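You operate a simulated robot arm through the tools that you are given. There is no shell and no other tool. Be economical: measure what you need, move in short steps, check, and stop when the job is done.

Carry out the task below with a simulated two-armed robot. There is one attempt and no reset: what you move stays moved.

JOB
Pick up the grey carton labelled "elbows" from the white bench with one hand, pass it to the other hand and put it on the top of the red stand. Set down upright: grey carton.

Only the result counts: the job must be done as asked and must still hold three seconds after the hand-in. Knocking over, shifting, dropping, spilling or breaking anything else fails it.

ROBOT AND FRAMES
Two 7-joint arms with two-finger parallel grippers on one trunk, on a base that drives. Base frame: it is fixed to the floor where the robot stands at the start and does not move with it; the origin is under the middle of the robot, x ahead of it, y to its left, z up; the surface under the hand at the start is at about z = 850. Units: mm, rad, N and s.
The left shoulder is at the start at [110, 170, 1474], the right one opposite. With the tool pointing down near the work surface each hand reaches from about 420 to 740 mm from the robot's upright axis, wherever it stands, measured 20 degrees to its own side. Places, roughly: top of the red stand [300, -1300, 800]. Payload 1.57 kg a hand.
Tool frame (each hand has its own): the origin (TCP) lies between the finger pads and is the grasp point; the fingertips stand 30 mm ahead of it; z points along the fingers, y is the line along which they close. The gripper opens to 80 mm. The fingers are 17 mm wide and 12 mm thick; the gripper's body (40 by 82 mm) begins 80 mm behind the TCP.
Orientation is that of the tool frame in the base frame, as [roll, pitch, yaw] about the fixed x, y, z axes, in that order (R = Rz(yaw) Ry(pitch) Rx(roll)). With the fingers straight down and closing along the base's y, the tool's x points along the base's -x, its y along +y and its z along -z.

CONTROLS
- The arms move only by the tool send_rows. It takes "left_increments", "right_increments" or both (then of equal length, played together; a hand with none holds still); each is one flat list of numbers, 7 for each row, row after row: the gripper command, from -1 (shut) to 1 (fully open), values between in proportion, then the shift along the base's x, y, z in mm, then the turn, a rotation vector about the base's x, y, z in rad. In form: [hand, x, y, z, rx, ry, rz, hand, x, y, z, rx, ry, rz, ...]. A call has 1 to 10 rows; each row is the pose to reach, as a shift and turn from the pose commanded when the call began. A row lasts 0.2 s, in which the tool goes at most 50 mm and 0.15 rad; a call with a longer step from one row to the next is refused whole, and so is a gripper value outside its range. A pose out of reach is approached as far as the arm can. The call stops where the force on the tool passes 40 N (or 10 N more than at its start, if that is more) or the arm is blocked; 0.2 s more then pass. Each finger travels about 72 mm/s and halts on what it meets, pressing with about 41 N; the grip force reading is that of the motor and also rises with nothing between the fingers. The clock runs only during rows and for 0.2 s after the last one: add rows that repeat a pose to give the fingers time. The reply holds the time, the measured pose of the TCP, the force on the tool along the base axes, the opening and the grip force, in the units named above and with some noise, with the torque about the TCP (base axes, N m) and any sound that the robot's microphone picked up, and new pictures: "views" is both (left out), scene, wrist or none (wrist: the cameras of the hands that moved).
- Cameras (640 x 400 px; columns grow to the right, rows downward): "scene" is now at [147.4, 32.5, 1652.6]; the picture's right is [0.43, -0.90, 0.00], its down [-0.71, -0.34, -0.62] and it looks along [0.56, 0.26, -0.79] (base axes); focal length 292 px, centre (320, 200). "left" rides on the left gripper at [72, 7, -122] in its tool frame; the picture's right is [-0.09, 1.00, 0.00], its down [-0.84, -0.08, -0.54] and it looks along [-0.54, -0.05, 0.84] (tool axes); focal length 238 px, centre (320, 200). "right" rides on the right gripper at [72, -7, -122] in its tool frame; the picture's right is [0.09, 1.00, 0.00], its down [-0.84, 0.08, -0.54] and it looks along [-0.54, 0.05, 0.84] (tool axes); focal length 238 px, centre (320, 200). There is no depth. A picture from a camera that has moved, and an enlarged one, comes with that camera's place and axes in the base frame and with its lens.
- slide_trunk(by): slides the trunk up (or, below 0, down) by that many mm; the arms and the scene camera ride with it, the base frame stays. It gives what a move gives, with no picture.
- roll_base(legs): drives the robot by 1 to 6 legs, each [ahead, left, turn to the left] in mm, mm and rad, along the robot's own axes; the way and the turn of a leg run together, so that a leg with both is an arc; at most 1500 mm and 3.142 rad a leg. The arms and the cameras ride along, it lands a little off, and it stops where it bumps. It gives what a move gives, and a new picture of the scene camera.
- head_to(pan, tilt): turns the head with the scene camera to pan (to the left, within 1.501 rad either way) and tilt (down, from -0.506 to 1.204), counted from straight ahead of the robot. It gives what a move gives, and a new picture of the scene camera.
- inspect(camera, box): a new picture of the part [left, top, right, bottom] of that camera's present view, enlarged. The clock stands still meanwhile.
- sign_off(): hands the job in; it is judged then, once.

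Work in short steps. Places have to be worked out from the pictures, the camera data and where the tool is seen: move nearer, look again, correct. Check each grasp and each placing, and mend what went wrong. You have 120 turns and 260 pictures in all, those below and enlarged ones among them. Open the grippers and draw the arms clear of the work before you hand the job in, unless the task says otherwise; then end with one line.

The tools are called after ">>>" by a JSON object that holds its "method" and its "body". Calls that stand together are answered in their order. send_rows: Moves the arms, as the interface text tells. Its arguments: {"type":"object","properties":{"left_increments":{"type":"array","items":{"type":"number"}},"right_increments":{"type":"array","items":{"type":"number"}},"views":{"type":"string","enum":["both","scene","wrist","none"]}},"required":[]} The other tools are called the same way: slide_trunk (by) slides the trunk up or down; roll_base (legs) drives the base; head_to (pan, tilt) turns the head that bears the scene camera; inspect (camera, box) takes an enlarged picture of a part of a camera's view; sign_off () hands the job in.

At the start:

```text
time_s: 0.0
left_tcp_pos: [406.5, 583.7, 1000.2]
left_tcp_rot: [3.141, -0.002, -3.141]
left_wrist_force: [-0.1, 1.0, -0.1]
left_moment: [0.0, 0.0, 0.01]
left_finger_gap: 79.8
left_gripper_force: 0.0
right_tcp_pos: [663.9, 72.8, 1161.5]
right_tcp_rot: [3.141, 0.0, 3.142]
right_wrist_force: [-0.2, 0.5, -0.3]
right_moment: [-0.02, -0.02, -0.01]
right_finger_gap: 79.8
right_gripper_force: 0.0
trunk travel left (down, up): [-788.0, 102.0]
robot x, y, heading: [-0.8, -0.5, -0.004]
head pan, tilt: [0.44, 0.908]
```

scene: 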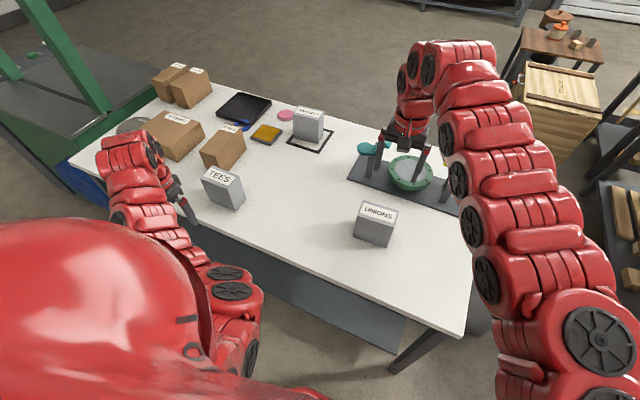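
right: 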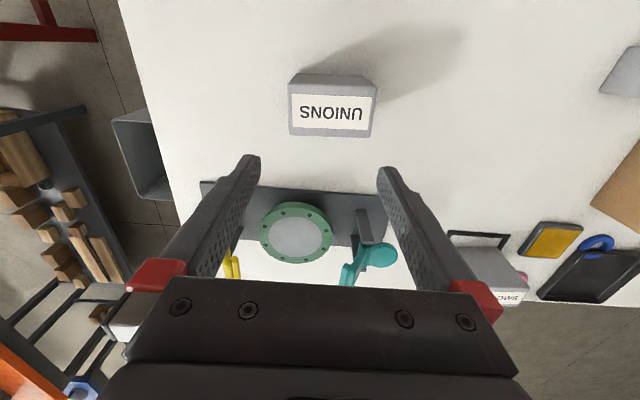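
left: 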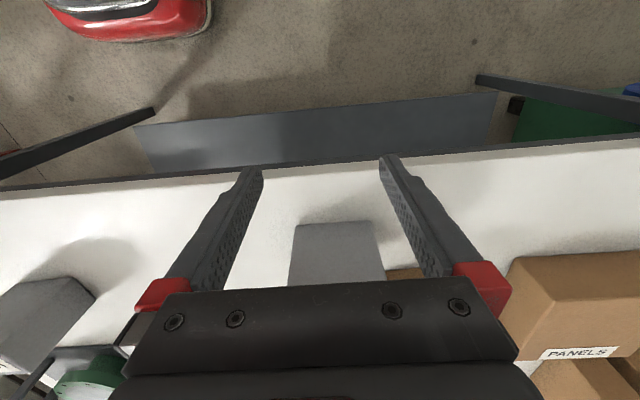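

Three grey cartons are visible; TEES and UNIONS are readable, so I enlarge the third one and the far side.

>>> {"method": "inspect", "body": {"camera": "scene", "box": [230, 80, 390, 180]}}

>>> {"method": "inspect", "body": {"camera": "scene", "box": [120, 50, 280, 220]}}

>>> {"method": "head_to", "body": {"pan": -1.2, "tilt": 0.7}}

```text
4.00 times, centred on (310, 130) of scene
camera zoom: at [147.4, 32.5, 1652.6], right [0.43, -0.9, 0.0], down [-0.71, -0.34, -0.62], along [0.56, 0.26, -0.79], focal length 1168 px, centre (360, 480)
```

zoom: 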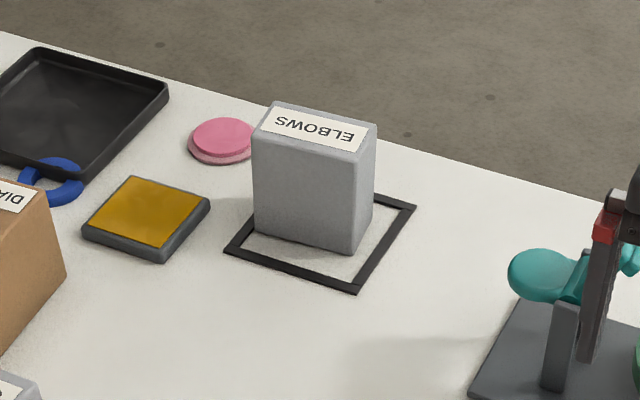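

```text
2.35 times, centred on (200, 135) of scene
camera zoom: at [147.4, 32.5, 1652.6], right [0.43, -0.9, 0.0], down [-0.71, -0.34, -0.62], along [0.56, 0.26, -0.79], focal length 687 px, centre (602, 353)
```

zoom: 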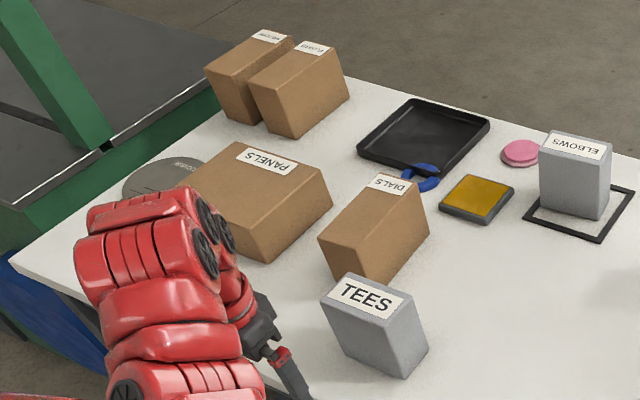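

```text
time_s: 1.7
left_tcp_pos: [406.9, 584.3, 999.1]
left_tcp_rot: [3.141, 0.0, -3.14]
left_wrist_force: [0.1, -0.3, 0.3]
left_moment: [-0.03, 0.01, 0.01]
left_finger_gap: 79.9
left_gripper_force: 0.1
right_tcp_pos: [663.4, 74.5, 1161.2]
right_tcp_rot: [-3.141, 0.0, 3.141]
right_wrist_force: [-0.1, -0.7, 1.4]
right_moment: [-0.06, 0.04, -0.01]
right_finger_gap: 80.1
right_gripper_force: 0.1
trunk travel left (down, up): [-788.0, 102.0]
robot x, y, heading: [-3.9, 1.1, -0.0]
head pan, tilt: [-1.201, 0.7]
camera scene: at [110.3, -78.7, 1669.2], right [-0.93, -0.36, 0.0], down [-0.23, 0.6, -0.76], along [0.28, -0.71, -0.64], focal length 292 px, centre (320, 200)
```

scene: 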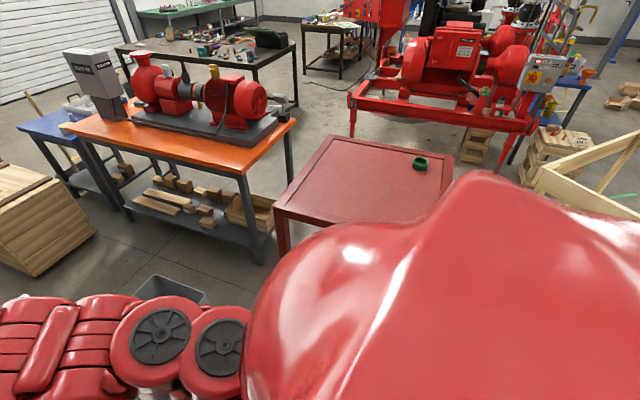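

ELBOWS is the far carton, at about [998, 481] and roughly 60 (x) by 105 (y) by 125 high. The stand spans about x -60..680, y -920..-1670. I look at the space round the bench's right end and far side.

>>> {"method": "head_to", "body": {"pan": -0.6, "tilt": 0.6}}

>>> {"method": "head_to", "body": {"pan": 0.1, "tilt": 0.5}}

>>> {"method": "head_to", "body": {"pan": 0.0, "tilt": 1.2}}

```text
time_s: 2.7
left_tcp_pos: [406.3, 584.5, 999.4]
left_tcp_rot: [3.141, 0.0, -3.14]
left_wrist_force: [0.3, 0.2, -1.0]
left_moment: [0.04, 0.01, 0.02]
left_finger_gap: 79.8
left_gripper_force: 0.1
right_tcp_pos: [662.8, 74.8, 1159.4]
right_tcp_rot: [-3.14, 0.0, 3.141]
right_wrist_force: [-0.1, -0.5, 0.2]
right_moment: [0.0, 0.02, -0.01]
right_finger_gap: 80.1
right_gripper_force: 0.2
trunk travel left (down, up): [-788.0, 102.0]
robot x, y, heading: [-0.5, -0.1, 0.004]
head pan, tilt: [-0.6, 0.6]
camera scene: at [152.4, -49.6, 1677.8], right [-0.57, -0.82, 0.0], down [-0.47, 0.32, -0.82], along [0.68, -0.47, -0.57], focal length 292 px, centre (320, 200)
```

scene: 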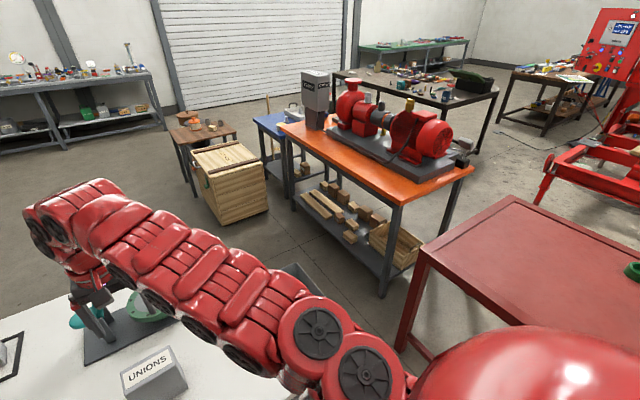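

```text
time_s: 3.8
left_tcp_pos: [406.4, 584.0, 1000.3]
left_tcp_rot: [3.141, -0.002, -3.141]
left_wrist_force: [-0.5, 1.0, 0.1]
left_moment: [-0.05, -0.02, 0.0]
left_finger_gap: 79.9
left_gripper_force: 0.1
right_tcp_pos: [662.3, 74.9, 1160.4]
right_tcp_rot: [3.14, 0.001, 3.141]
right_wrist_force: [-0.2, -0.5, -0.3]
right_moment: [-0.01, -0.03, 0.02]
right_finger_gap: 80.3
right_gripper_force: 0.1
trunk travel left (down, up): [-788.0, 102.0]
robot x, y, heading: [0.5, 2.3, -0.001]
head pan, tilt: [0.099, 0.499]
camera scene: at [170.0, 9.4, 1686.9], right [0.1, -1.0, 0.0], down [-0.48, -0.05, -0.88], along [0.87, 0.09, -0.48], focal length 292 px, centre (320, 200)
```

scene: 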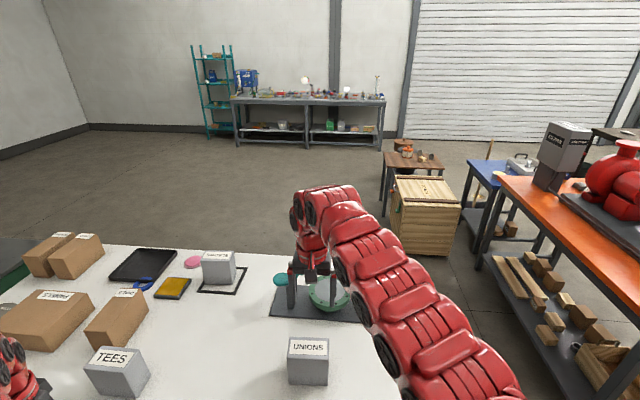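

```text
time_s: 4.8
left_tcp_pos: [406.2, 584.1, 999.8]
left_tcp_rot: [3.141, 0.0, -3.141]
left_wrist_force: [0.0, -0.1, -0.3]
left_moment: [-0.06, 0.03, 0.0]
left_finger_gap: 79.8
left_gripper_force: 0.1
right_tcp_pos: [663.6, 74.6, 1160.6]
right_tcp_rot: [-3.14, -0.001, -3.141]
right_wrist_force: [-0.4, -0.3, -0.7]
right_moment: [-0.01, -0.03, 0.0]
right_finger_gap: 79.8
right_gripper_force: 0.0
trunk travel left (down, up): [-788.0, 102.0]
robot x, y, heading: [-0.1, 1.7, 0.002]
head pan, tilt: [0.0, 1.201]
camera scene: at [135.5, 0.4, 1633.3], right [0.0, -1.0, 0.0], down [-0.93, 0.0, -0.36], along [0.36, 0.0, -0.93], focal length 292 px, centre (320, 200)
```

scene: 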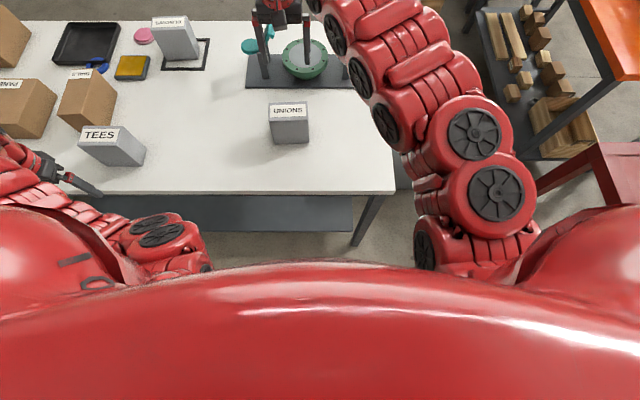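

The bin and orange table block the way round the bench's right end, so I work from the front: drive close and lower the trunk to gain reach. First I raise both hands and turn the left one to close along x.

>>> {"method": "send_rows", "body": {"left_increments": [1, 0, 0, 20, 0, 0, -0.148, 1, 0, 0, 40, 0, 0, -0.296, 1, 0, 0, 60, 0, 0, -0.444, 1, 0, 0, 80, 0, 0, -0.592, 1, 0, 0, 100, 0, 0, -0.74, 1, 0, 0, 120, 0, 0, -0.888, 1, 0, 0, 140, 0, 0, -1.036, 1, 0, 0, 160, 0, 0, -1.184, 1, 0, 0, 180, 0, 0, -1.332, 1, 0, 0, 200, 0, 0, -1.48], "right_increments": [1, 0, 0, 20, 0, 0, 0, 1, 0, 0, 40, 0, 0, 0, 1, 0, 0, 60, 0, 0, 0, 1, -20, 0, 80, 0, 0, 0, 1, -40, 0, 90, 0, 0, 0, 1, -60, 0, 90, 0, 0, 0, 1, -80, 0, 90, 0, 0, 0, 1, -100, 0, 90, 0, 0, 0, 1, -120, 0, 90, 0, 0, 0, 1, -120, 0, 90, 0, 0, 0], "views": "both"}}

```text
time_s: 7.0
left_tcp_pos: [406.3, 582.5, 1203.0]
left_tcp_rot: [-3.142, 0.002, 1.661]
left_wrist_force: [0.0, -1.4, -0.2]
left_moment: [0.1, -0.03, 0.03]
left_finger_gap: 79.9
left_gripper_force: 0.0
left hand out of reach, approached as far as the arm can: row 1, 2, 3, 4, 5, 6, 7, 8, 9, 10
right_tcp_pos: [561.0, 76.7, 1210.6]
right_tcp_rot: [3.135, 0.002, -3.142]
right_wrist_force: [-0.7, -0.3, 0.5]
right_moment: [0.07, -0.03, 0.02]
right_finger_gap: 80.0
right_gripper_force: 0.2
right hand out of reach, approached as far as the arm can: row 5, 6, 7, 8, 9, 10
trunk travel left (down, up): [-788.0, 102.0]
robot x, y, heading: [2.6, 0.3, 0.001]
head pan, tilt: [0.0, 1.201]
camera scene: at [132.9, -7.7, 1633.6], right [0.0, -1.0, -0.01], down [-0.93, 0.0, -0.36], along [0.36, 0.01, -0.93], focal length 292 px, centre (320, 200)
camera right: at [489.3, 69.8, 1333.4], right [-0.09, 1.0, 0.01], down [0.84, 0.07, 0.54], along [0.54, 0.06, -0.84], focal length 238 px, centre (320, 200)
camera left: at [405.5, 653.4, 1325.8], right [1.0, 0.0, 0.0], down [0.0, -0.84, 0.54], along [0.0, -0.54, -0.84], focal length 238 px, centre (320, 200)
```

scene: 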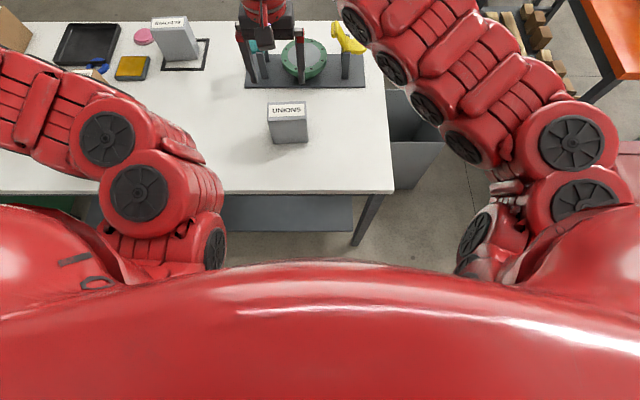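
right: 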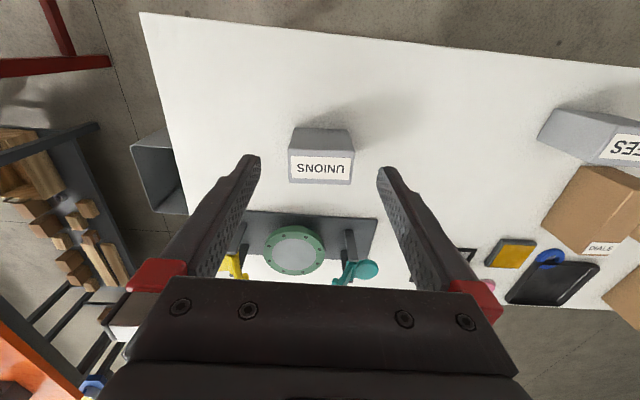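
left: 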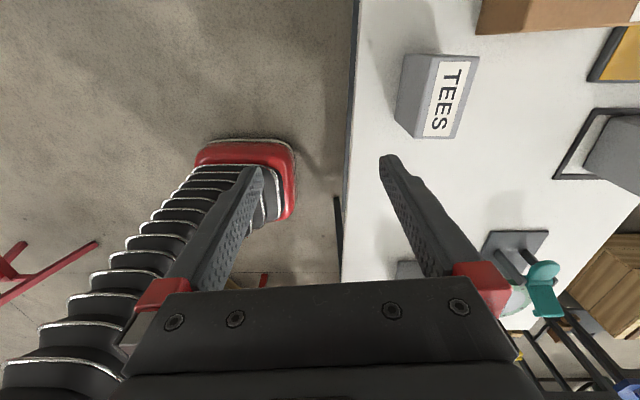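

Base front is at x≈270, bench edge at ≈467, lower shelf at ≈525. I drive left 290 then ahead 180; both hands stay above 1200.

>>> {"method": "roll_base", "body": {"legs": [[0, 290, 0], [180, 0, 0]]}}

```text
time_s: 10.1
left_tcp_pos: [586.2, 875.7, 1200.6]
left_tcp_rot: [-3.138, 0.003, 1.663]
left_wrist_force: [-0.3, 0.7, -0.5]
left_moment: [-0.02, 0.0, -0.01]
left_finger_gap: 80.0
left_gripper_force: 0.1
right_tcp_pos: [743.3, 370.1, 1211.6]
right_tcp_rot: [3.14, 0.002, 3.141]
right_wrist_force: [-0.2, -0.5, 0.1]
right_moment: [-0.02, -0.04, -0.02]
right_finger_gap: 80.0
right_gripper_force: 0.0
trunk travel left (down, up): [-788.0, 102.0]
robot x, y, heading: [180.5, 292.2, -0.008]
head pan, tilt: [0.0, 1.201]
camera scene: at [314.2, 288.2, 1633.5], right [0.0, -1.0, 0.0], down [-0.93, 0.0, -0.36], along [0.36, 0.0, -0.93], focal length 292 px, centre (320, 200)
```

scene: 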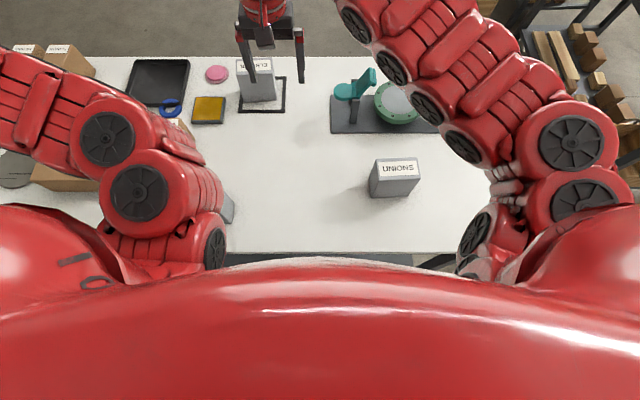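

Now I swing the right hand aside and bring the left hand toward a point over the carton.

>>> {"method": "send_rows", "body": {"left_increments": [1, 30, -39, 0, 0, 0, 0, 1, 60, -78, 0, 0, 0, 0, 1, 90, -117, 0, 0, 0, 0, 1, 120, -156, 0, 0, 0, 0, 1, 150, -195, 0, 0, 0, 0, 1, 180, -234, 0, 0, 0, 0, 1, 210, -273, 0, 0, 0, 0, 1, 240, -312, 0, 0, 0, 0, 1, 270, -351, 0, 0, 0, 0, 1, 300, -390, 0, 0, 0, 0], "right_increments": [1, 0, -30, 0, 0, 0, 0, 1, 0, -60, 0, 0, 0, 0, 1, 0, -90, 0, 0, 0, 0, 1, 0, -120, 0, 0, 0, 0, 1, 0, -150, 0, 0, 0, 0, 1, 0, -180, 0, 0, 0, 0, 1, 0, -210, 0, 0, 0, 0, 1, 0, -240, 0, 0, 0, 0, 1, 0, -270, 0, 0, 0, 0, 1, 0, -300, 0, 0, 0, 0], "views": "both"}}

```text
time_s: 12.3
left_tcp_pos: [889.8, 484.6, 1199.3]
left_tcp_rot: [-3.135, 0.003, 1.662]
left_wrist_force: [-0.3, 1.3, 0.3]
left_moment: [-0.01, 0.01, -0.03]
left_finger_gap: 79.9
left_gripper_force: 0.1
left hand out of reach, approached as far as the arm can: row 1, 2, 3, 4, 5
right_tcp_pos: [802.1, 87.5, 1205.9]
right_tcp_rot: [3.14, -0.003, 3.14]
right_wrist_force: [-0.2, 0.4, 0.0]
right_moment: [-0.03, 0.04, 0.02]
right_finger_gap: 80.0
right_gripper_force: 0.0
right hand out of reach, approached as far as the arm can: row 1, 2, 3, 4, 5, 6, 7, 8, 9, 10
trunk travel left (down, up): [-788.0, 102.0]
robot x, y, heading: [179.4, 287.6, -0.002]
head pan, tilt: [0.0, 1.201]
camera scene: at [317.3, 288.4, 1633.1], right [0.0, -1.0, 0.0], down [-0.93, 0.0, -0.36], along [0.36, 0.0, -0.93], focal length 292 px, centre (320, 200)
camera right: at [731.1, 82.2, 1327.6], right [-0.09, 1.0, 0.0], down [0.84, 0.08, 0.54], along [0.54, 0.05, -0.84], focal length 238 px, centre (320, 200)
camera left: at [890.4, 557.2, 1319.9], right [1.0, 0.0, 0.0], down [0.0, -0.84, 0.54], along [0.0, -0.54, -0.84], focal length 238 px, centre (320, 200)
```

scene: 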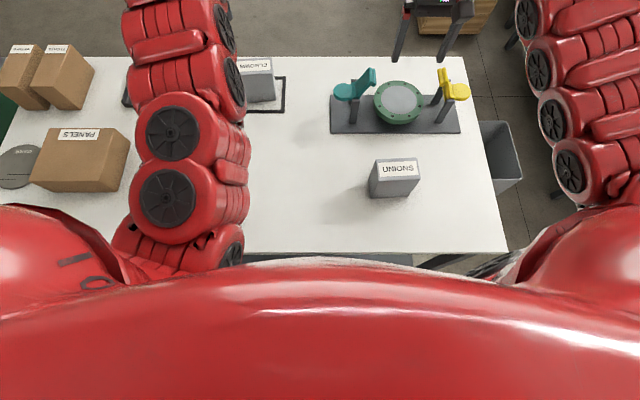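
right: 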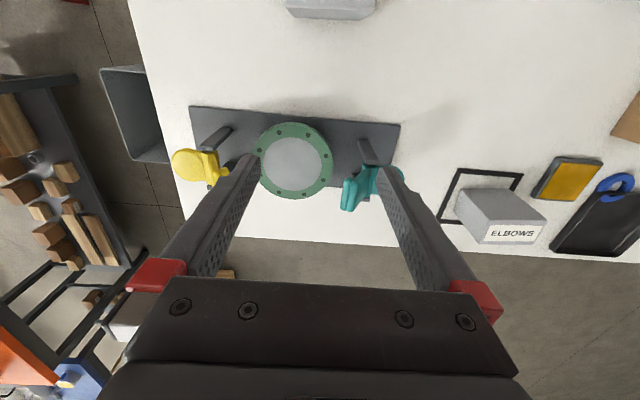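
left: 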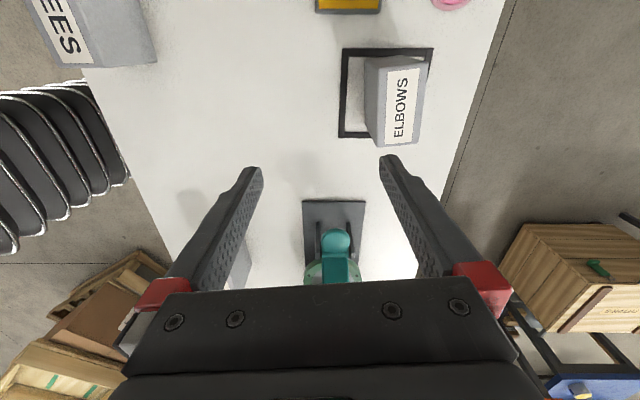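

Left reach is good here. I enlarge the carton in the left camera to measure it.

>>> {"method": "inspect", "body": {"camera": "left", "box": [320, 30, 480, 160]}}

>>> {"method": "inspect", "body": {"camera": "right", "box": [420, 150, 580, 260]}}

```text
3.08 times, centred on (400, 95) of left
camera zoom: at [890.4, 557.2, 1319.9], right [1.0, 0.0, 0.0], down [0.0, -0.84, 0.54], along [0.0, -0.54, -0.84], focal length 733 px, centre (74, 523)
```

zoom: 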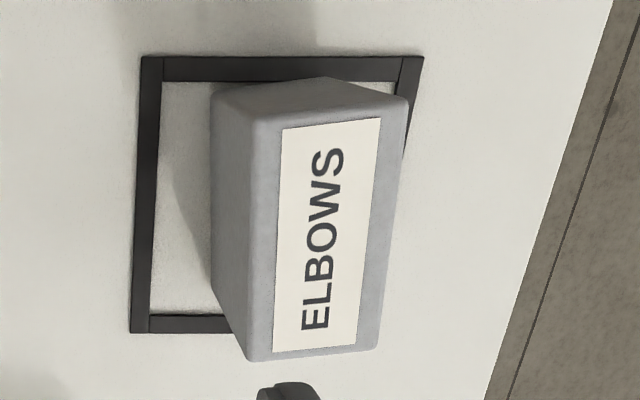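

```text
3.64 times, centred on (500, 205) of right
camera zoom: at [731.1, 82.2, 1327.6], right [-0.09, 1.0, 0.0], down [0.84, 0.08, 0.54], along [0.54, 0.05, -0.84], focal length 867 px, centre (-334, 182)
```

zoom: 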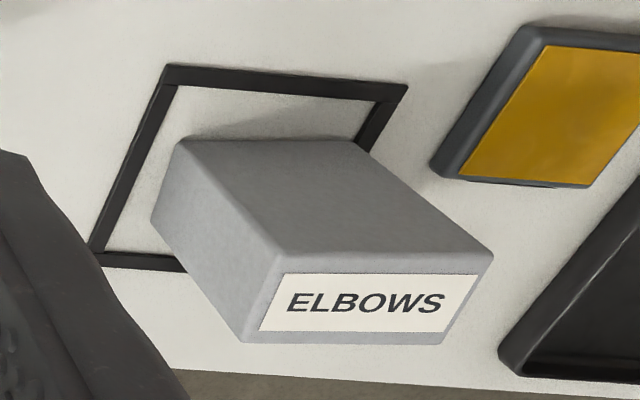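

Carton measured: centre ≈[1001, 485], top ≈975, 63×104, turned about +0.1, which matches the hand's yaw. I lower the trunk by 140 to gain forward reach; fingertips stay above 1025.

>>> {"method": "slide_trunk", "body": {"by": -140}}

>>> {"method": "send_rows", "body": {"left_increments": [1, 20, 4, 10, 0, 0, 0, 1, 40, 8, 20, 0, 0, 0, 1, 60, 12, 30, 0, 0, 0, 1, 80, 16, 30, 0, 0, 0, 1, 100, 20, 30, 0, 0, 0, 1, 108, 22, 30, 0, 0, 0], "right_increments": [1, 0, 0, 20, 0, 0, 0, 1, 0, 0, 40, 0, 0, 0, 1, 0, 0, 60, 0, 0, 0, 1, 0, 0, 80, 0, 0, 0, 1, 0, 0, 80, 0, 0, 0, 1, 0, 0, 80, 0, 0, 0], "views": "both"}}

```text
time_s: 14.0
left_tcp_pos: [888.8, 487.0, 1059.8]
left_tcp_rot: [-3.137, 0.002, 1.662]
left_wrist_force: [-0.5, -0.4, -0.1]
left_moment: [-0.01, 0.01, 0.0]
left_finger_gap: 80.0
left_gripper_force: 0.0
right_tcp_pos: [801.6, 89.3, 1066.7]
right_tcp_rot: [3.141, -0.002, -3.141]
right_wrist_force: [0.2, 0.6, 1.1]
right_moment: [0.0, 0.0, 0.02]
right_finger_gap: 80.1
right_gripper_force: 0.0
trunk travel left (down, up): [-648.0, 242.0]
robot x, y, heading: [182.1, 290.4, -0.003]
head pan, tilt: [0.0, 1.201]
```

```text
time_s: 15.4
left_tcp_pos: [899.2, 489.2, 1063.6]
left_tcp_rot: [-3.137, 0.002, 1.662]
left_wrist_force: [0.9, 0.5, -0.3]
left_moment: [0.03, -0.02, -0.02]
left_finger_gap: 80.1
left_gripper_force: 0.0
left hand out of reach, approached as far as the arm can: row 1, 2, 3, 4, 5, 6
right_tcp_pos: [829.0, 88.4, 1078.4]
right_tcp_rot: [3.141, 0.001, 3.141]
right_wrist_force: [1.0, 0.6, -0.8]
right_moment: [0.0, 0.0, 0.01]
right_finger_gap: 79.9
right_gripper_force: 0.0
right hand out of reach, approached as far as the arm can: row 1, 2, 3, 4, 5, 6
trunk travel left (down, up): [-648.0, 242.0]
robot x, y, heading: [181.4, 286.8, -0.002]
head pan, tilt: [0.0, 1.201]
camera scene: at [316.5, 288.8, 1493.2], right [0.0, -1.0, 0.0], down [-0.93, 0.0, -0.36], along [0.36, 0.0, -0.93], focal length 292 px, centre (320, 200)
camera right: at [756.7, 82.1, 1200.7], right [-0.09, 1.0, 0.0], down [0.84, 0.08, 0.54], along [0.54, 0.05, -0.84], focal length 238 px, centre (320, 200)
camera left: at [899.4, 560.6, 1185.5], right [1.0, 0.0, 0.0], down [0.0, -0.84, 0.54], along [0.0, -0.54, -0.84], focal length 238 px, centre (320, 200)
```

scene: 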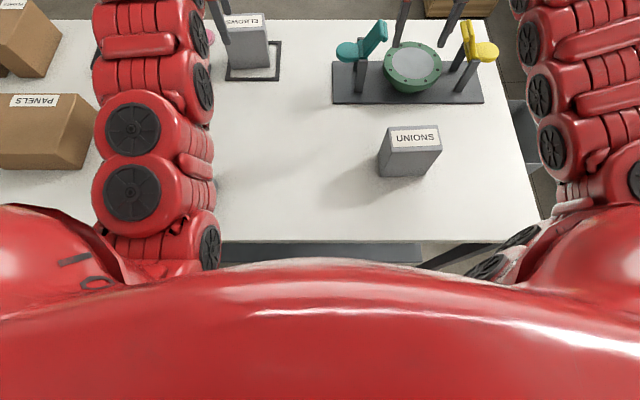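
right: 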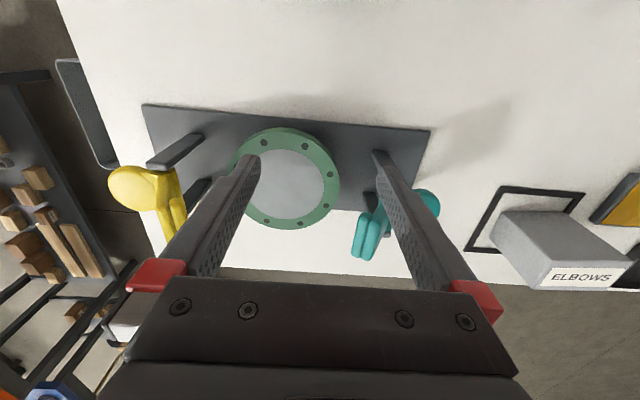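
left: 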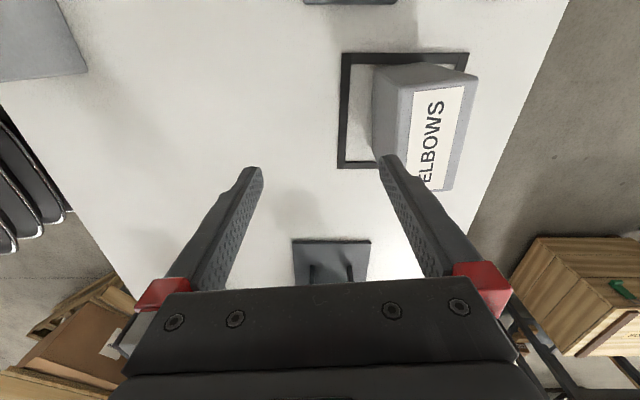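

The left hand stalls at x≈899 at this height. I test how reach varies with height in the free space at y≈370, beside the carton.

>>> {"method": "send_rows", "body": {"left_increments": [1, 0, -45, 0, 0, 0, 0, 1, 0, -90, 0, 0, 0, 0, 1, 0, -129, 0, 0, 0, 0, 1, 0, -129, -45, 0, 0, 0, 1, 0, -129, -90, 0, 0, 0, 1, 0, -129, -90, 0, 0, 0], "views": "none"}}

```text
time_s: 16.8
left_tcp_pos: [897.5, 360.0, 976.5]
left_tcp_rot: [-3.141, 0.004, 1.663]
left_wrist_force: [0.7, -0.4, -0.3]
left_moment: [-0.03, -0.01, 0.0]
left_finger_gap: 80.2
left_gripper_force: 0.0
left hand out of reach, approached as far as the arm can: row 2, 3
right_tcp_pos: [827.1, 86.1, 1078.9]
right_tcp_rot: [3.14, -0.001, 3.141]
right_wrist_force: [0.0, -0.4, 0.2]
right_moment: [0.02, -0.05, -0.03]
right_finger_gap: 79.7
right_gripper_force: 0.0
trunk travel left (down, up): [-648.0, 242.0]
robot x, y, heading: [183.8, 287.3, -0.004]
head pan, tilt: [0.0, 1.201]
```

At the lower height it is no longer limited (increments run from the actual pose). I push ahead in x to find the limit.

>>> {"method": "send_rows", "body": {"left_increments": [1, 30, 0, 0, 0, 0, 0, 1, 60, 0, 0, 0, 0, 0, 1, 90, 0, 0, 0, 0, 0, 1, 110, 0, 0, 0, 0, 0, 1, 110, 0, 0, 0, 0, 0], "views": "none"}}

```text
time_s: 18.0
left_tcp_pos: [901.8, 359.5, 974.2]
left_tcp_rot: [-3.139, 0.001, 1.661]
left_wrist_force: [0.0, -0.4, 0.8]
left_moment: [0.03, 0.0, 0.03]
left_finger_gap: 79.8
left_gripper_force: 0.1
left hand out of reach, approached as far as the arm can: row 1, 2, 3, 4, 5
right_tcp_pos: [827.9, 88.9, 1078.2]
right_tcp_rot: [3.141, 0.0, 3.141]
right_wrist_force: [0.0, 0.5, 0.8]
right_moment: [-0.02, 0.0, 0.0]
right_finger_gap: 79.8
right_gripper_force: 0.0
trunk travel left (down, up): [-648.0, 242.0]
robot x, y, heading: [180.4, 287.5, -0.004]
head pan, tilt: [0.0, 1.201]
```

The arm reaches at most ~620 mm ahead of the shoulder, so the robot needs about 100 mm more. I bring the left hand back in front of the bench, to look with its camera at the gap between base and shelf.

>>> {"method": "send_rows", "body": {"left_increments": [1, -20, 0, 40, 0, 0, 0, 1, -40, 0, 80, 0, 0, 0, 1, -80, 20, 120, 0, 0, 0, 1, -120, 45, 130, 0, 0, 0, 1, -160, 70, 130, 0, 0, 0, 1, -200, 95, 130, 0, 0, 0, 1, -240, 120, 130, 0, 0, 0, 1, -280, 145, 130, 0, 0, 0, 1, -320, 170, 130, 0, 0, 0, 1, -360, 195, 130, 0, 0, 0], "views": "none"}}

>>> {"method": "send_rows", "body": {"left_increments": [1, -30, 35, 0, 0, 0, 0, 1, -60, 70, 0, 0, 0, 0, 1, -90, 105, 0, 0, 0, 0, 1, -120, 140, 0, 0, 0, 0, 1, -150, 165, 0, 0, 0, 0, 1, -180, 165, -20, 0, 0, 0, 1, -210, 165, -60, 0, 0, 0, 1, -210, 165, -100, 0, 0, 0], "views": "both"}}

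```text
refused: row 3 steps farther than a row can; nothing moved
```

```text
time_s: 19.8
left_tcp_pos: [814.6, 568.2, 992.5]
left_tcp_rot: [3.138, 0.005, 1.657]
left_wrist_force: [0.0, 0.2, -0.3]
left_moment: [0.01, 0.04, -0.01]
left_finger_gap: 79.8
left_gripper_force: 0.2
left hand out of reach, approached as far as the arm can: row 3, 4, 5, 6, 7, 8
right_tcp_pos: [828.7, 85.8, 1077.8]
right_tcp_rot: [3.138, 0.001, 3.14]
right_wrist_force: [0.4, -1.2, -0.1]
right_moment: [0.02, 0.03, -0.01]
right_finger_gap: 80.0
right_gripper_force: 0.2
trunk travel left (down, up): [-648.0, 242.0]
robot x, y, heading: [180.3, 286.1, 0.005]
head pan, tilt: [0.0, 1.201]
camera scene: at [317.3, 286.2, 1493.1], right [0.0, -1.0, 0.0], down [-0.93, 0.0, -0.36], along [0.36, 0.0, -0.93], focal length 292 px, centre (320, 200)
camera left: at [814.3, 638.8, 1114.7], right [1.0, -0.01, 0.01], down [-0.01, -0.84, 0.55], along [0.0, -0.55, -0.84], focal length 238 px, centre (320, 200)
```

scene: 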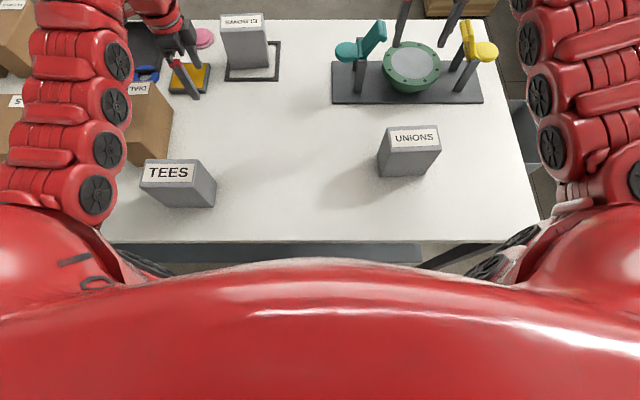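
left: 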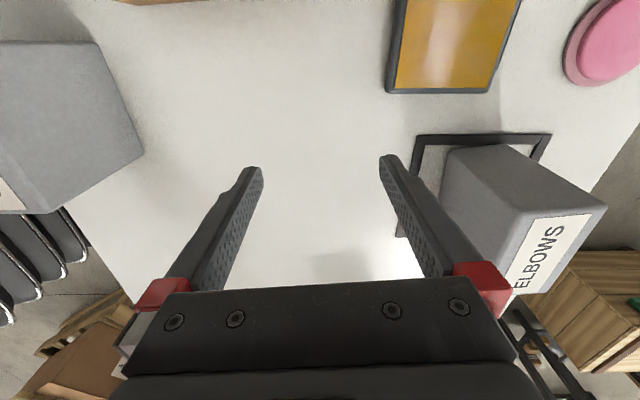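

Dropped a row limit there, but nothing was touched. I now lift the left hand and retract it in smaller steps.

>>> {"method": "send_rows", "body": {"left_increments": [1, 0, 0, 40, 0, 0, 0, 1, 0, 0, 80, 0, 0, 0, 1, -10, 10, 110, 0, 0, 0, 1, -40, 40, 120, 0, 0, 0, 1, -70, 75, 120, 0, 0, 0, 1, -100, 110, 120, 0, 0, 0, 1, -130, 145, 120, 0, 0, 0, 1, -160, 180, 120, 0, 0, 0, 1, -190, 215, 120, 0, 0, 0, 1, -220, 240, 120, 0, 0, 0], "views": "wrist"}}

```text
time_s: 22.0
left_tcp_pos: [629.9, 847.1, 1068.7]
left_tcp_rot: [3.139, 0.002, 1.66]
left_wrist_force: [-0.4, -0.4, 0.2]
left_moment: [0.01, -0.01, 0.02]
left_finger_gap: 80.0
left_gripper_force: 0.1
left hand out of reach, approached as far as the arm can: row 3, 4, 5, 6, 7, 8, 9, 10
right_tcp_pos: [827.7, 88.4, 1079.9]
right_tcp_rot: [3.14, -0.001, 3.141]
right_wrist_force: [0.2, 0.0, -0.1]
right_moment: [-0.03, -0.01, -0.02]
right_finger_gap: 80.3
right_gripper_force: 0.2
trunk travel left (down, up): [-648.0, 242.0]
robot x, y, heading: [181.2, 288.8, -0.004]
head pan, tilt: [0.0, 1.201]
camera left: at [629.8, 918.1, 1190.9], right [1.0, 0.0, 0.0], down [0.0, -0.84, 0.54], along [0.0, -0.54, -0.84], focal length 238 px, centre (320, 200)
```

left: 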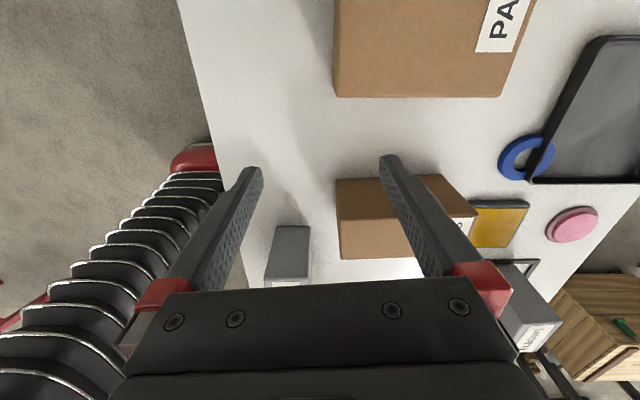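

I continue back to in front of the bench edge.

>>> {"method": "send_rows", "body": {"left_increments": [1, -40, 0, -5, 0, 0, 0, 1, -80, 0, -10, 0, 0, 0, 1, -120, 0, -10, 0, 0, 0, 1, -160, 0, -10, 0, 0, 0, 1, -200, 0, -10, 0, 0, 0, 1, -240, 0, -10, 0, 0, 0, 1, -280, 0, -10, 0, 0, 0, 1, -280, 0, -50, 0, 0, 0, 1, -280, 0, -90, 0, 0, 0, 1, -280, 0, -130, 0, 0, 0], "views": "wrist"}}

```text
time_s: 24.4
left_tcp_pos: [290.7, 1009.5, 951.9]
left_tcp_rot: [-3.071, -0.064, 1.652]
left_wrist_force: [-0.9, 0.2, -0.7]
left_moment: [0.0, -0.03, -0.01]
left_finger_gap: 79.9
left_gripper_force: 0.0
left hand out of reach, approached as far as the arm can: row 1, 2, 3, 4, 5, 6, 7, 8, 9, 10
right_tcp_pos: [827.7, 89.5, 1079.7]
right_tcp_rot: [3.14, 0.0, 3.141]
right_wrist_force: [1.1, 0.4, 0.2]
right_moment: [0.02, 0.01, 0.03]
right_finger_gap: 79.9
right_gripper_force: 0.1
trunk travel left (down, up): [-648.0, 242.0]
robot x, y, heading: [183.6, 285.5, 0.004]
head pan, tilt: [0.0, 1.201]
stopped in row 10 (left hand): the arm was blocked; the commanded pose is now the measured one
camera left: at [300.8, 1074.0, 1077.7], right [1.0, -0.01, -0.08], down [0.03, -0.87, 0.49], along [-0.07, -0.49, -0.87], focal length 238 px, centre (320, 200)
```

left: 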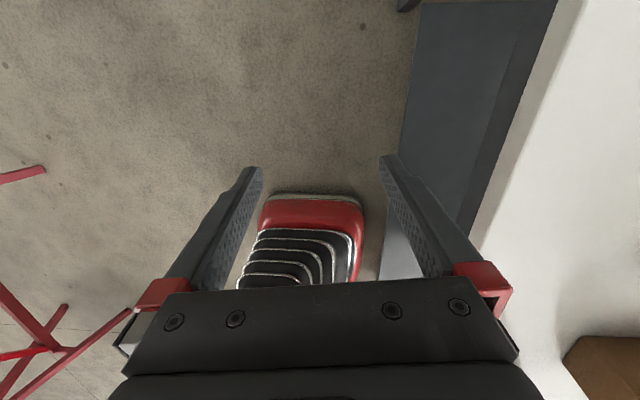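

The arm stopped at a limit, but this view shows base front and shelf edge. I enlarge it.

>>> {"method": "inspect", "body": {"camera": "left", "box": [240, 160, 480, 300]}}

>>> {"method": "head_to", "body": {"pan": 1.2, "tilt": 0.9}}

```text
2.67 times, centred on (360, 230) of left
camera zoom: at [300.8, 1074.0, 1077.7], right [1.0, -0.01, -0.08], down [0.03, -0.87, 0.49], along [-0.07, -0.49, -0.87], focal length 636 px, centre (213, 120)
```

zoom: 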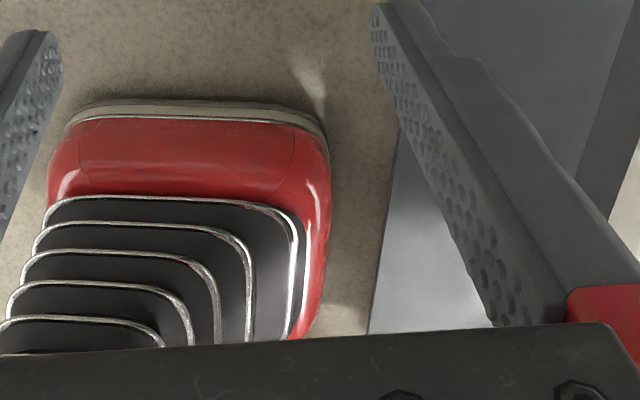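

```text
time_s: 25.8
left_tcp_pos: [291.3, 1009.6, 953.4]
left_tcp_rot: [-3.07, -0.063, 1.651]
left_wrist_force: [-0.4, 0.3, 0.7]
left_moment: [0.0, 0.02, 0.0]
left_finger_gap: 80.2
left_gripper_force: 0.1
right_tcp_pos: [828.3, 87.8, 1078.6]
right_tcp_rot: [3.141, -0.001, 3.141]
right_wrist_force: [0.0, -0.3, 0.5]
right_moment: [0.04, 0.03, 0.02]
right_finger_gap: 79.9
right_gripper_force: 0.2
trunk travel left (down, up): [-648.0, 242.0]
robot x, y, heading: [179.8, 287.9, -0.003]
head pan, tilt: [1.201, 0.901]
camera scene: at [287.8, 359.2, 1513.1], right [0.93, -0.36, 0.0], down [-0.28, -0.73, -0.62], along [0.23, 0.58, -0.78], focal length 292 px, centre (320, 200)
```

scene: 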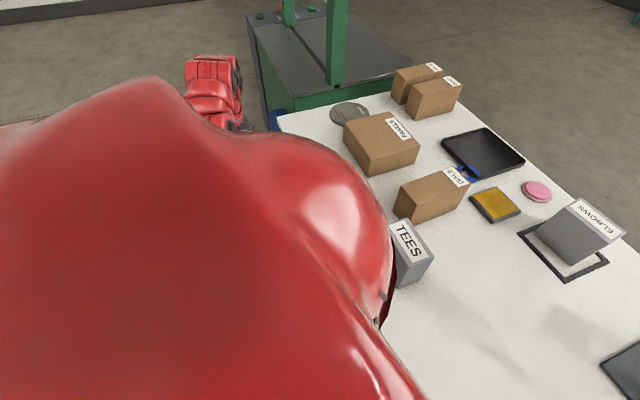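

The shelf edge is at about x=523 and the base front is robot+265, so facing the bench I cannot get close enough. Standing parallel to the bench (facing −y) puts the left shoulder about 60 mm nearer. I raise the trunk so the hands clear everything, then turn.

>>> {"method": "slide_trunk", "body": {"by": 220}}

>>> {"method": "roll_base", "body": {"legs": [[-60, 0, 0], [0, 0, -1.571]]}}

```text
time_s: 28.1
left_tcp_pos: [291.7, 1010.3, 1172.3]
left_tcp_rot: [-3.071, -0.063, 1.654]
left_wrist_force: [0.6, -0.2, -0.3]
left_moment: [-0.03, -0.02, -0.02]
left_finger_gap: 79.9
left_gripper_force: 0.1
right_tcp_pos: [827.8, 88.2, 1299.2]
right_tcp_rot: [3.14, -0.002, -3.141]
right_wrist_force: [0.0, 0.0, -0.1]
right_moment: [-0.02, 0.01, -0.02]
right_finger_gap: 79.8
right_gripper_force: 0.0
trunk travel left (down, up): [-868.0, 22.0]
robot x, y, heading: [177.4, 290.1, -0.0]
head pan, tilt: [1.201, 0.901]
```

```text
time_s: 32.9
left_tcp_pos: [841.7, 176.2, 1172.8]
left_tcp_rot: [-3.069, -0.064, 0.079]
left_wrist_force: [1.4, -0.3, -0.2]
left_moment: [0.04, 0.02, 0.03]
left_finger_gap: 80.2
left_gripper_force: 0.0
right_tcp_pos: [-80.7, -358.4, 1298.8]
right_tcp_rot: [3.141, -0.003, 1.568]
right_wrist_force: [-0.3, 0.2, -0.1]
right_moment: [0.0, 0.0, 0.0]
right_finger_gap: 79.9
right_gripper_force: 0.1
trunk travel left (down, up): [-868.0, 22.0]
robot x, y, heading: [122.3, 290.2, -1.574]
head pan, tilt: [1.201, 0.901]
camera scene: at [190.7, 181.0, 1733.1], right [-0.36, -0.93, 0.0], down [-0.73, 0.29, -0.62], along [0.58, -0.23, -0.78], focal length 292 px, centre (320, 200)
```

scene: 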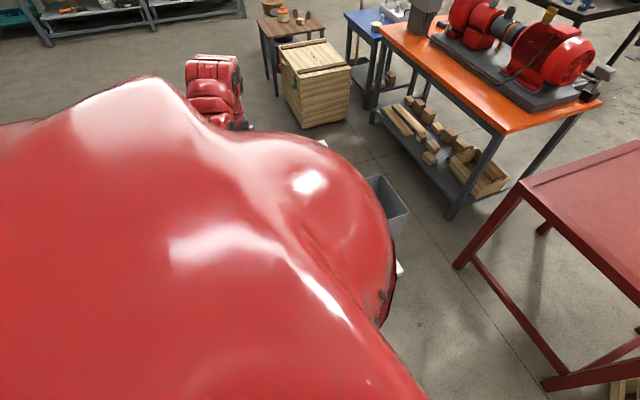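

Turned cleanly. I now shift back along the bench and sideways toward it; the left hand stays near z 1170, above everything.

>>> {"method": "roll_base", "body": {"legs": [[-290, 0, 0], [0, 108, 0]]}}

>>> {"method": "send_rows", "body": {"left_increments": [1, 0, 0, 0, 0, 0, 0.15, 1, 0, 0, 0, 0, 0, 0.3, 1, 0, 0, 0, 0, 0, 0.45, 1, 0, 0, 0, 0, 0, 0.6, 1, 0, 0, 0, 0, 0, 0.75, 1, 0, 0, 0, 0, 0, 0.9, 1, 0, 0, 0, 0, 0, 1.05, 1, 0, 0, 0, 0, 0, 1.2, 1, 0, 0, 0, 0, 0, 1.35, 1, 0, 0, 0, 0, 0, 1.5], "views": "both"}}

```text
time_s: 35.7
left_tcp_pos: [948.9, 466.4, 1173.4]
left_tcp_rot: [-3.072, -0.064, 0.075]
left_wrist_force: [-0.8, -0.1, 0.0]
left_moment: [-0.02, 0.02, -0.01]
left_finger_gap: 80.2
left_gripper_force: 0.1
right_tcp_pos: [24.7, -65.9, 1298.6]
right_tcp_rot: [3.138, 0.0, 1.564]
right_wrist_force: [0.7, 0.1, -0.9]
right_moment: [0.02, -0.01, 0.0]
right_finger_gap: 80.2
right_gripper_force: 0.1
trunk travel left (down, up): [-868.0, 22.0]
robot x, y, heading: [229.3, 582.6, -1.581]
head pan, tilt: [1.201, 0.901]
camera scene: at [296.7, 473.2, 1733.2], right [-0.37, -0.93, 0.0], down [-0.73, 0.29, -0.62], along [0.58, -0.23, -0.78], focal length 292 px, centre (320, 200)
```

scene: 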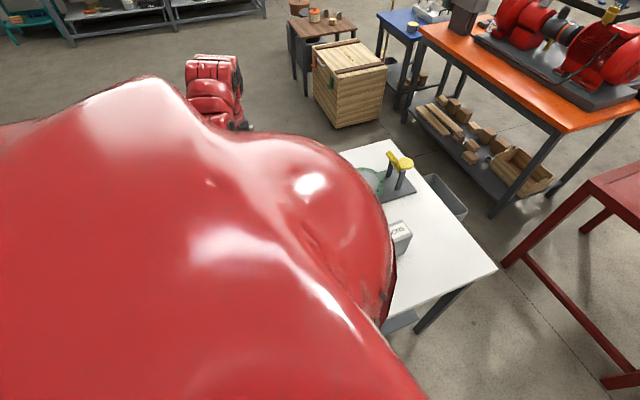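

```text
time_s: 37.9
left_tcp_pos: [950.0, 465.4, 1171.9]
left_tcp_rot: [-3.07, -0.063, 1.578]
left_wrist_force: [0.2, 0.0, -0.3]
left_moment: [0.0, -0.01, -0.03]
left_finger_gap: 80.1
left_gripper_force: 0.0
right_tcp_pos: [25.2, -66.0, 1299.4]
right_tcp_rot: [3.138, -0.001, 1.564]
right_wrist_force: [-0.3, 0.4, -0.1]
right_moment: [0.01, -0.02, 0.0]
right_finger_gap: 79.9
right_gripper_force: 0.0
trunk travel left (down, up): [-868.0, 22.0]
robot x, y, heading: [229.5, 581.3, -1.577]
head pan, tilt: [1.201, 0.901]
camera scene: at [298.8, 472.5, 1733.1], right [-0.37, -0.93, 0.0], down [-0.73, 0.29, -0.62], along [0.58, -0.23, -0.78], focal length 292 px, centre (320, 200)
camera left: at [964.8, 528.8, 1298.2], right [0.99, -0.08, -0.08], down [-0.03, -0.87, 0.49], along [-0.11, -0.49, -0.87], focal length 238 px, centre (320, 200)
```

scene: 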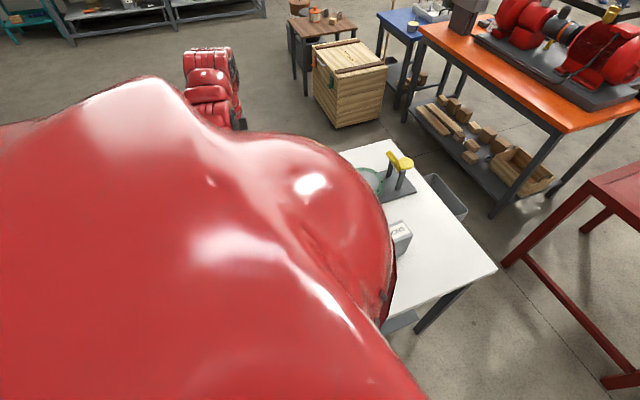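
left: 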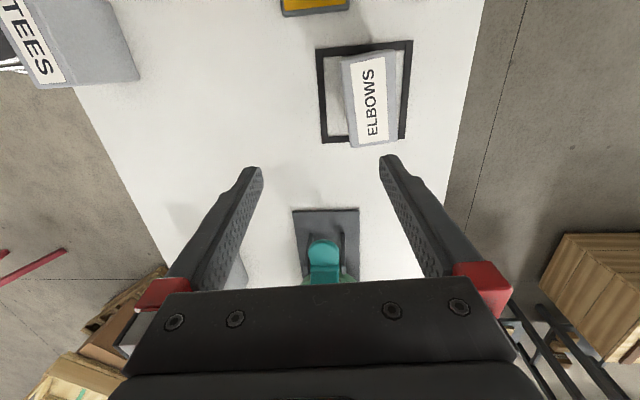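

Well placed. I level the tool (correcting tilt and yaw) and move over the grasp spot, [999, 507], 22 mm toward the carton's +y end so the right hand will have room.

>>> {"method": "send_rows", "body": {"left_increments": [1, 16, 14, 5, -0.021, -0.024, 0.03, 1, 32, 28, 10, -0.042, -0.048, 0.06, 1, 49, 41, 10, -0.063, -0.0715, 0.09, 1, 49, 41, 10, -0.063, -0.0715, 0.09], "views": "wrist"}}

```text
time_s: 38.9
left_tcp_pos: [999.4, 506.7, 1182.2]
left_tcp_rot: [-3.14, 0.004, 1.666]
left_wrist_force: [0.3, 0.9, -0.3]
left_moment: [-0.02, 0.02, -0.04]
left_finger_gap: 80.0
left_gripper_force: 0.0
right_tcp_pos: [26.7, -64.9, 1299.4]
right_tcp_rot: [3.14, -0.002, 1.564]
right_wrist_force: [0.4, -0.5, 0.1]
right_moment: [0.03, -0.03, -0.01]
right_finger_gap: 80.3
right_gripper_force: 0.1
trunk travel left (down, up): [-868.0, 22.0]
robot x, y, heading: [227.8, 579.2, -1.576]
head pan, tilt: [1.201, 0.901]
camera left: at [998.6, 578.0, 1304.5], right [1.0, 0.0, 0.0], down [0.01, -0.84, 0.55], along [0.0, -0.55, -0.84], focal length 238 px, centre (320, 200)
```

left: 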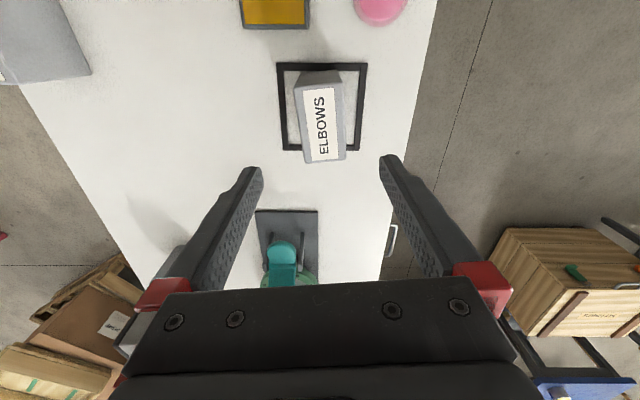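

Aligned. I lower the trunk 130 and check again from closer.

>>> {"method": "slide_trunk", "body": {"by": -130}}

>>> {"method": "inspect", "body": {"camera": "left", "box": [240, 40, 420, 220]}}

```text
time_s: 40.5
left_tcp_pos: [998.8, 506.0, 1051.9]
left_tcp_rot: [-3.137, 0.003, 1.67]
left_wrist_force: [1.3, 0.3, -0.1]
left_moment: [-0.01, 0.0, 0.03]
left_finger_gap: 79.8
left_gripper_force: 0.1
right_tcp_pos: [25.6, -65.9, 1168.8]
right_tcp_rot: [3.138, -0.002, 1.563]
right_wrist_force: [0.1, 0.2, 0.0]
right_moment: [0.04, 0.01, -0.01]
right_finger_gap: 80.1
right_gripper_force: 0.0
trunk travel left (down, up): [-738.0, 152.0]
robot x, y, heading: [225.9, 579.9, -1.579]
head pan, tilt: [1.201, 0.901]
```

```text
2.22 times, centred on (330, 130) of left
camera zoom: at [998.5, 578.2, 1174.6], right [1.0, 0.01, 0.0], down [0.01, -0.84, 0.55], along [0.0, -0.55, -0.84], focal length 530 px, centre (298, 356)
```

zoom: 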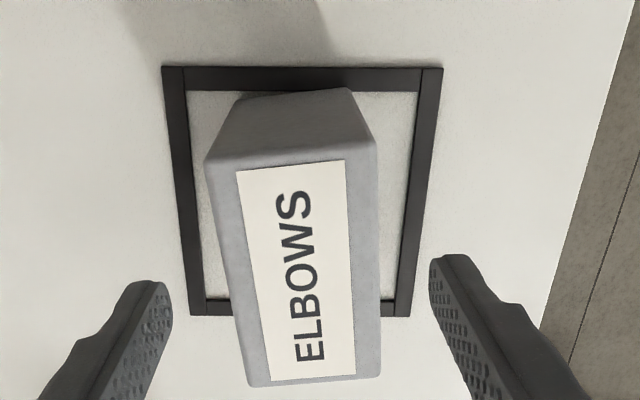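

Centre line at y=507 is x≈999, matching the hand. I descend straight to z≈940 with the gripper open.

>>> {"method": "send_rows", "body": {"left_increments": [1, 0, 0, -30, 0, 0, 0, 1, 0, 0, -55, 0, 0, 0, 1, 0, 0, -75, 0, 0, 0, 1, 0, 0, -95, 0, 0, 0, 1, 0, 0, -111, 0, 0, 0], "views": "wrist"}}

```text
time_s: 41.7
left_tcp_pos: [998.8, 505.8, 941.4]
left_tcp_rot: [-3.137, 0.003, 1.668]
left_wrist_force: [-0.2, -0.6, 0.3]
left_moment: [-0.03, -0.01, 0.02]
left_finger_gap: 79.8
left_gripper_force: 0.1
right_tcp_pos: [27.5, -66.0, 1168.6]
right_tcp_rot: [3.139, -0.002, 1.563]
right_wrist_force: [0.8, 0.3, 0.1]
right_moment: [-0.03, 0.01, 0.02]
right_finger_gap: 79.9
right_gripper_force: 0.1
trunk travel left (down, up): [-738.0, 152.0]
robot x, y, heading: [230.6, 579.2, -1.579]
head pan, tilt: [1.201, 0.901]
camera left: at [998.7, 578.4, 1063.6], right [1.0, 0.01, 0.0], down [0.01, -0.84, 0.55], along [0.0, -0.55, -0.84], focal length 238 px, centre (320, 200)
```

left: 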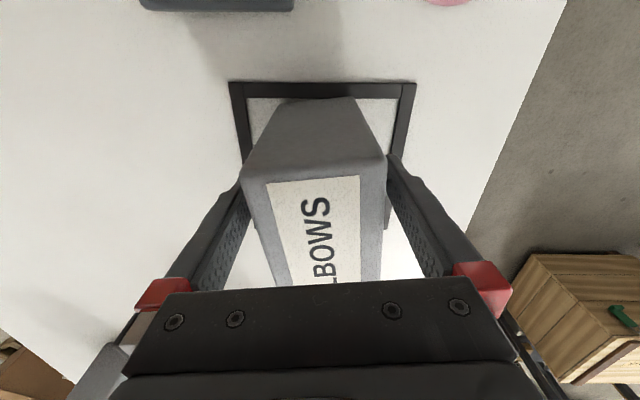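

Fingers straddle the carton. I close the gripper.

>>> {"method": "send_rows", "body": {"left_increments": [-1, 0, 0, 0, 0, 0, 0, -1, 0, 0, 0, 0, 0, 0, -1, 0, 0, 0, 0, 0, 0, -1, 0, 0, 0, 0, 0, 0], "views": "wrist"}}

```text
time_s: 42.7
left_tcp_pos: [998.3, 507.6, 941.7]
left_tcp_rot: [-3.137, 0.002, 1.668]
left_wrist_force: [0.2, 0.8, 0.3]
left_moment: [-0.08, -0.15, 0.06]
left_finger_gap: 64.8
left_gripper_force: 41.0
right_tcp_pos: [25.6, -66.0, 1169.1]
right_tcp_rot: [-3.141, -0.001, 1.564]
right_wrist_force: [-0.2, -0.5, -0.6]
right_moment: [-0.03, 0.0, 0.02]
right_finger_gap: 79.9
right_gripper_force: 0.1
trunk travel left (down, up): [-738.0, 152.0]
robot x, y, heading: [229.7, 578.5, -1.576]
head pan, tilt: [1.201, 0.901]
camera left: at [998.7, 578.2, 1063.8], right [1.0, 0.01, 0.0], down [0.01, -0.84, 0.55], along [0.0, -0.55, -0.84], focal length 238 px, centre (320, 200)
```

left: 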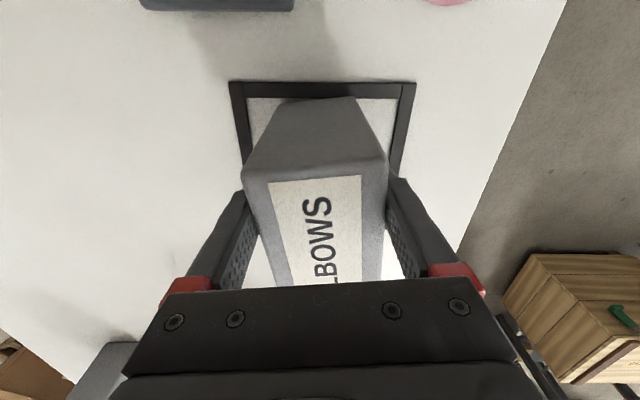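

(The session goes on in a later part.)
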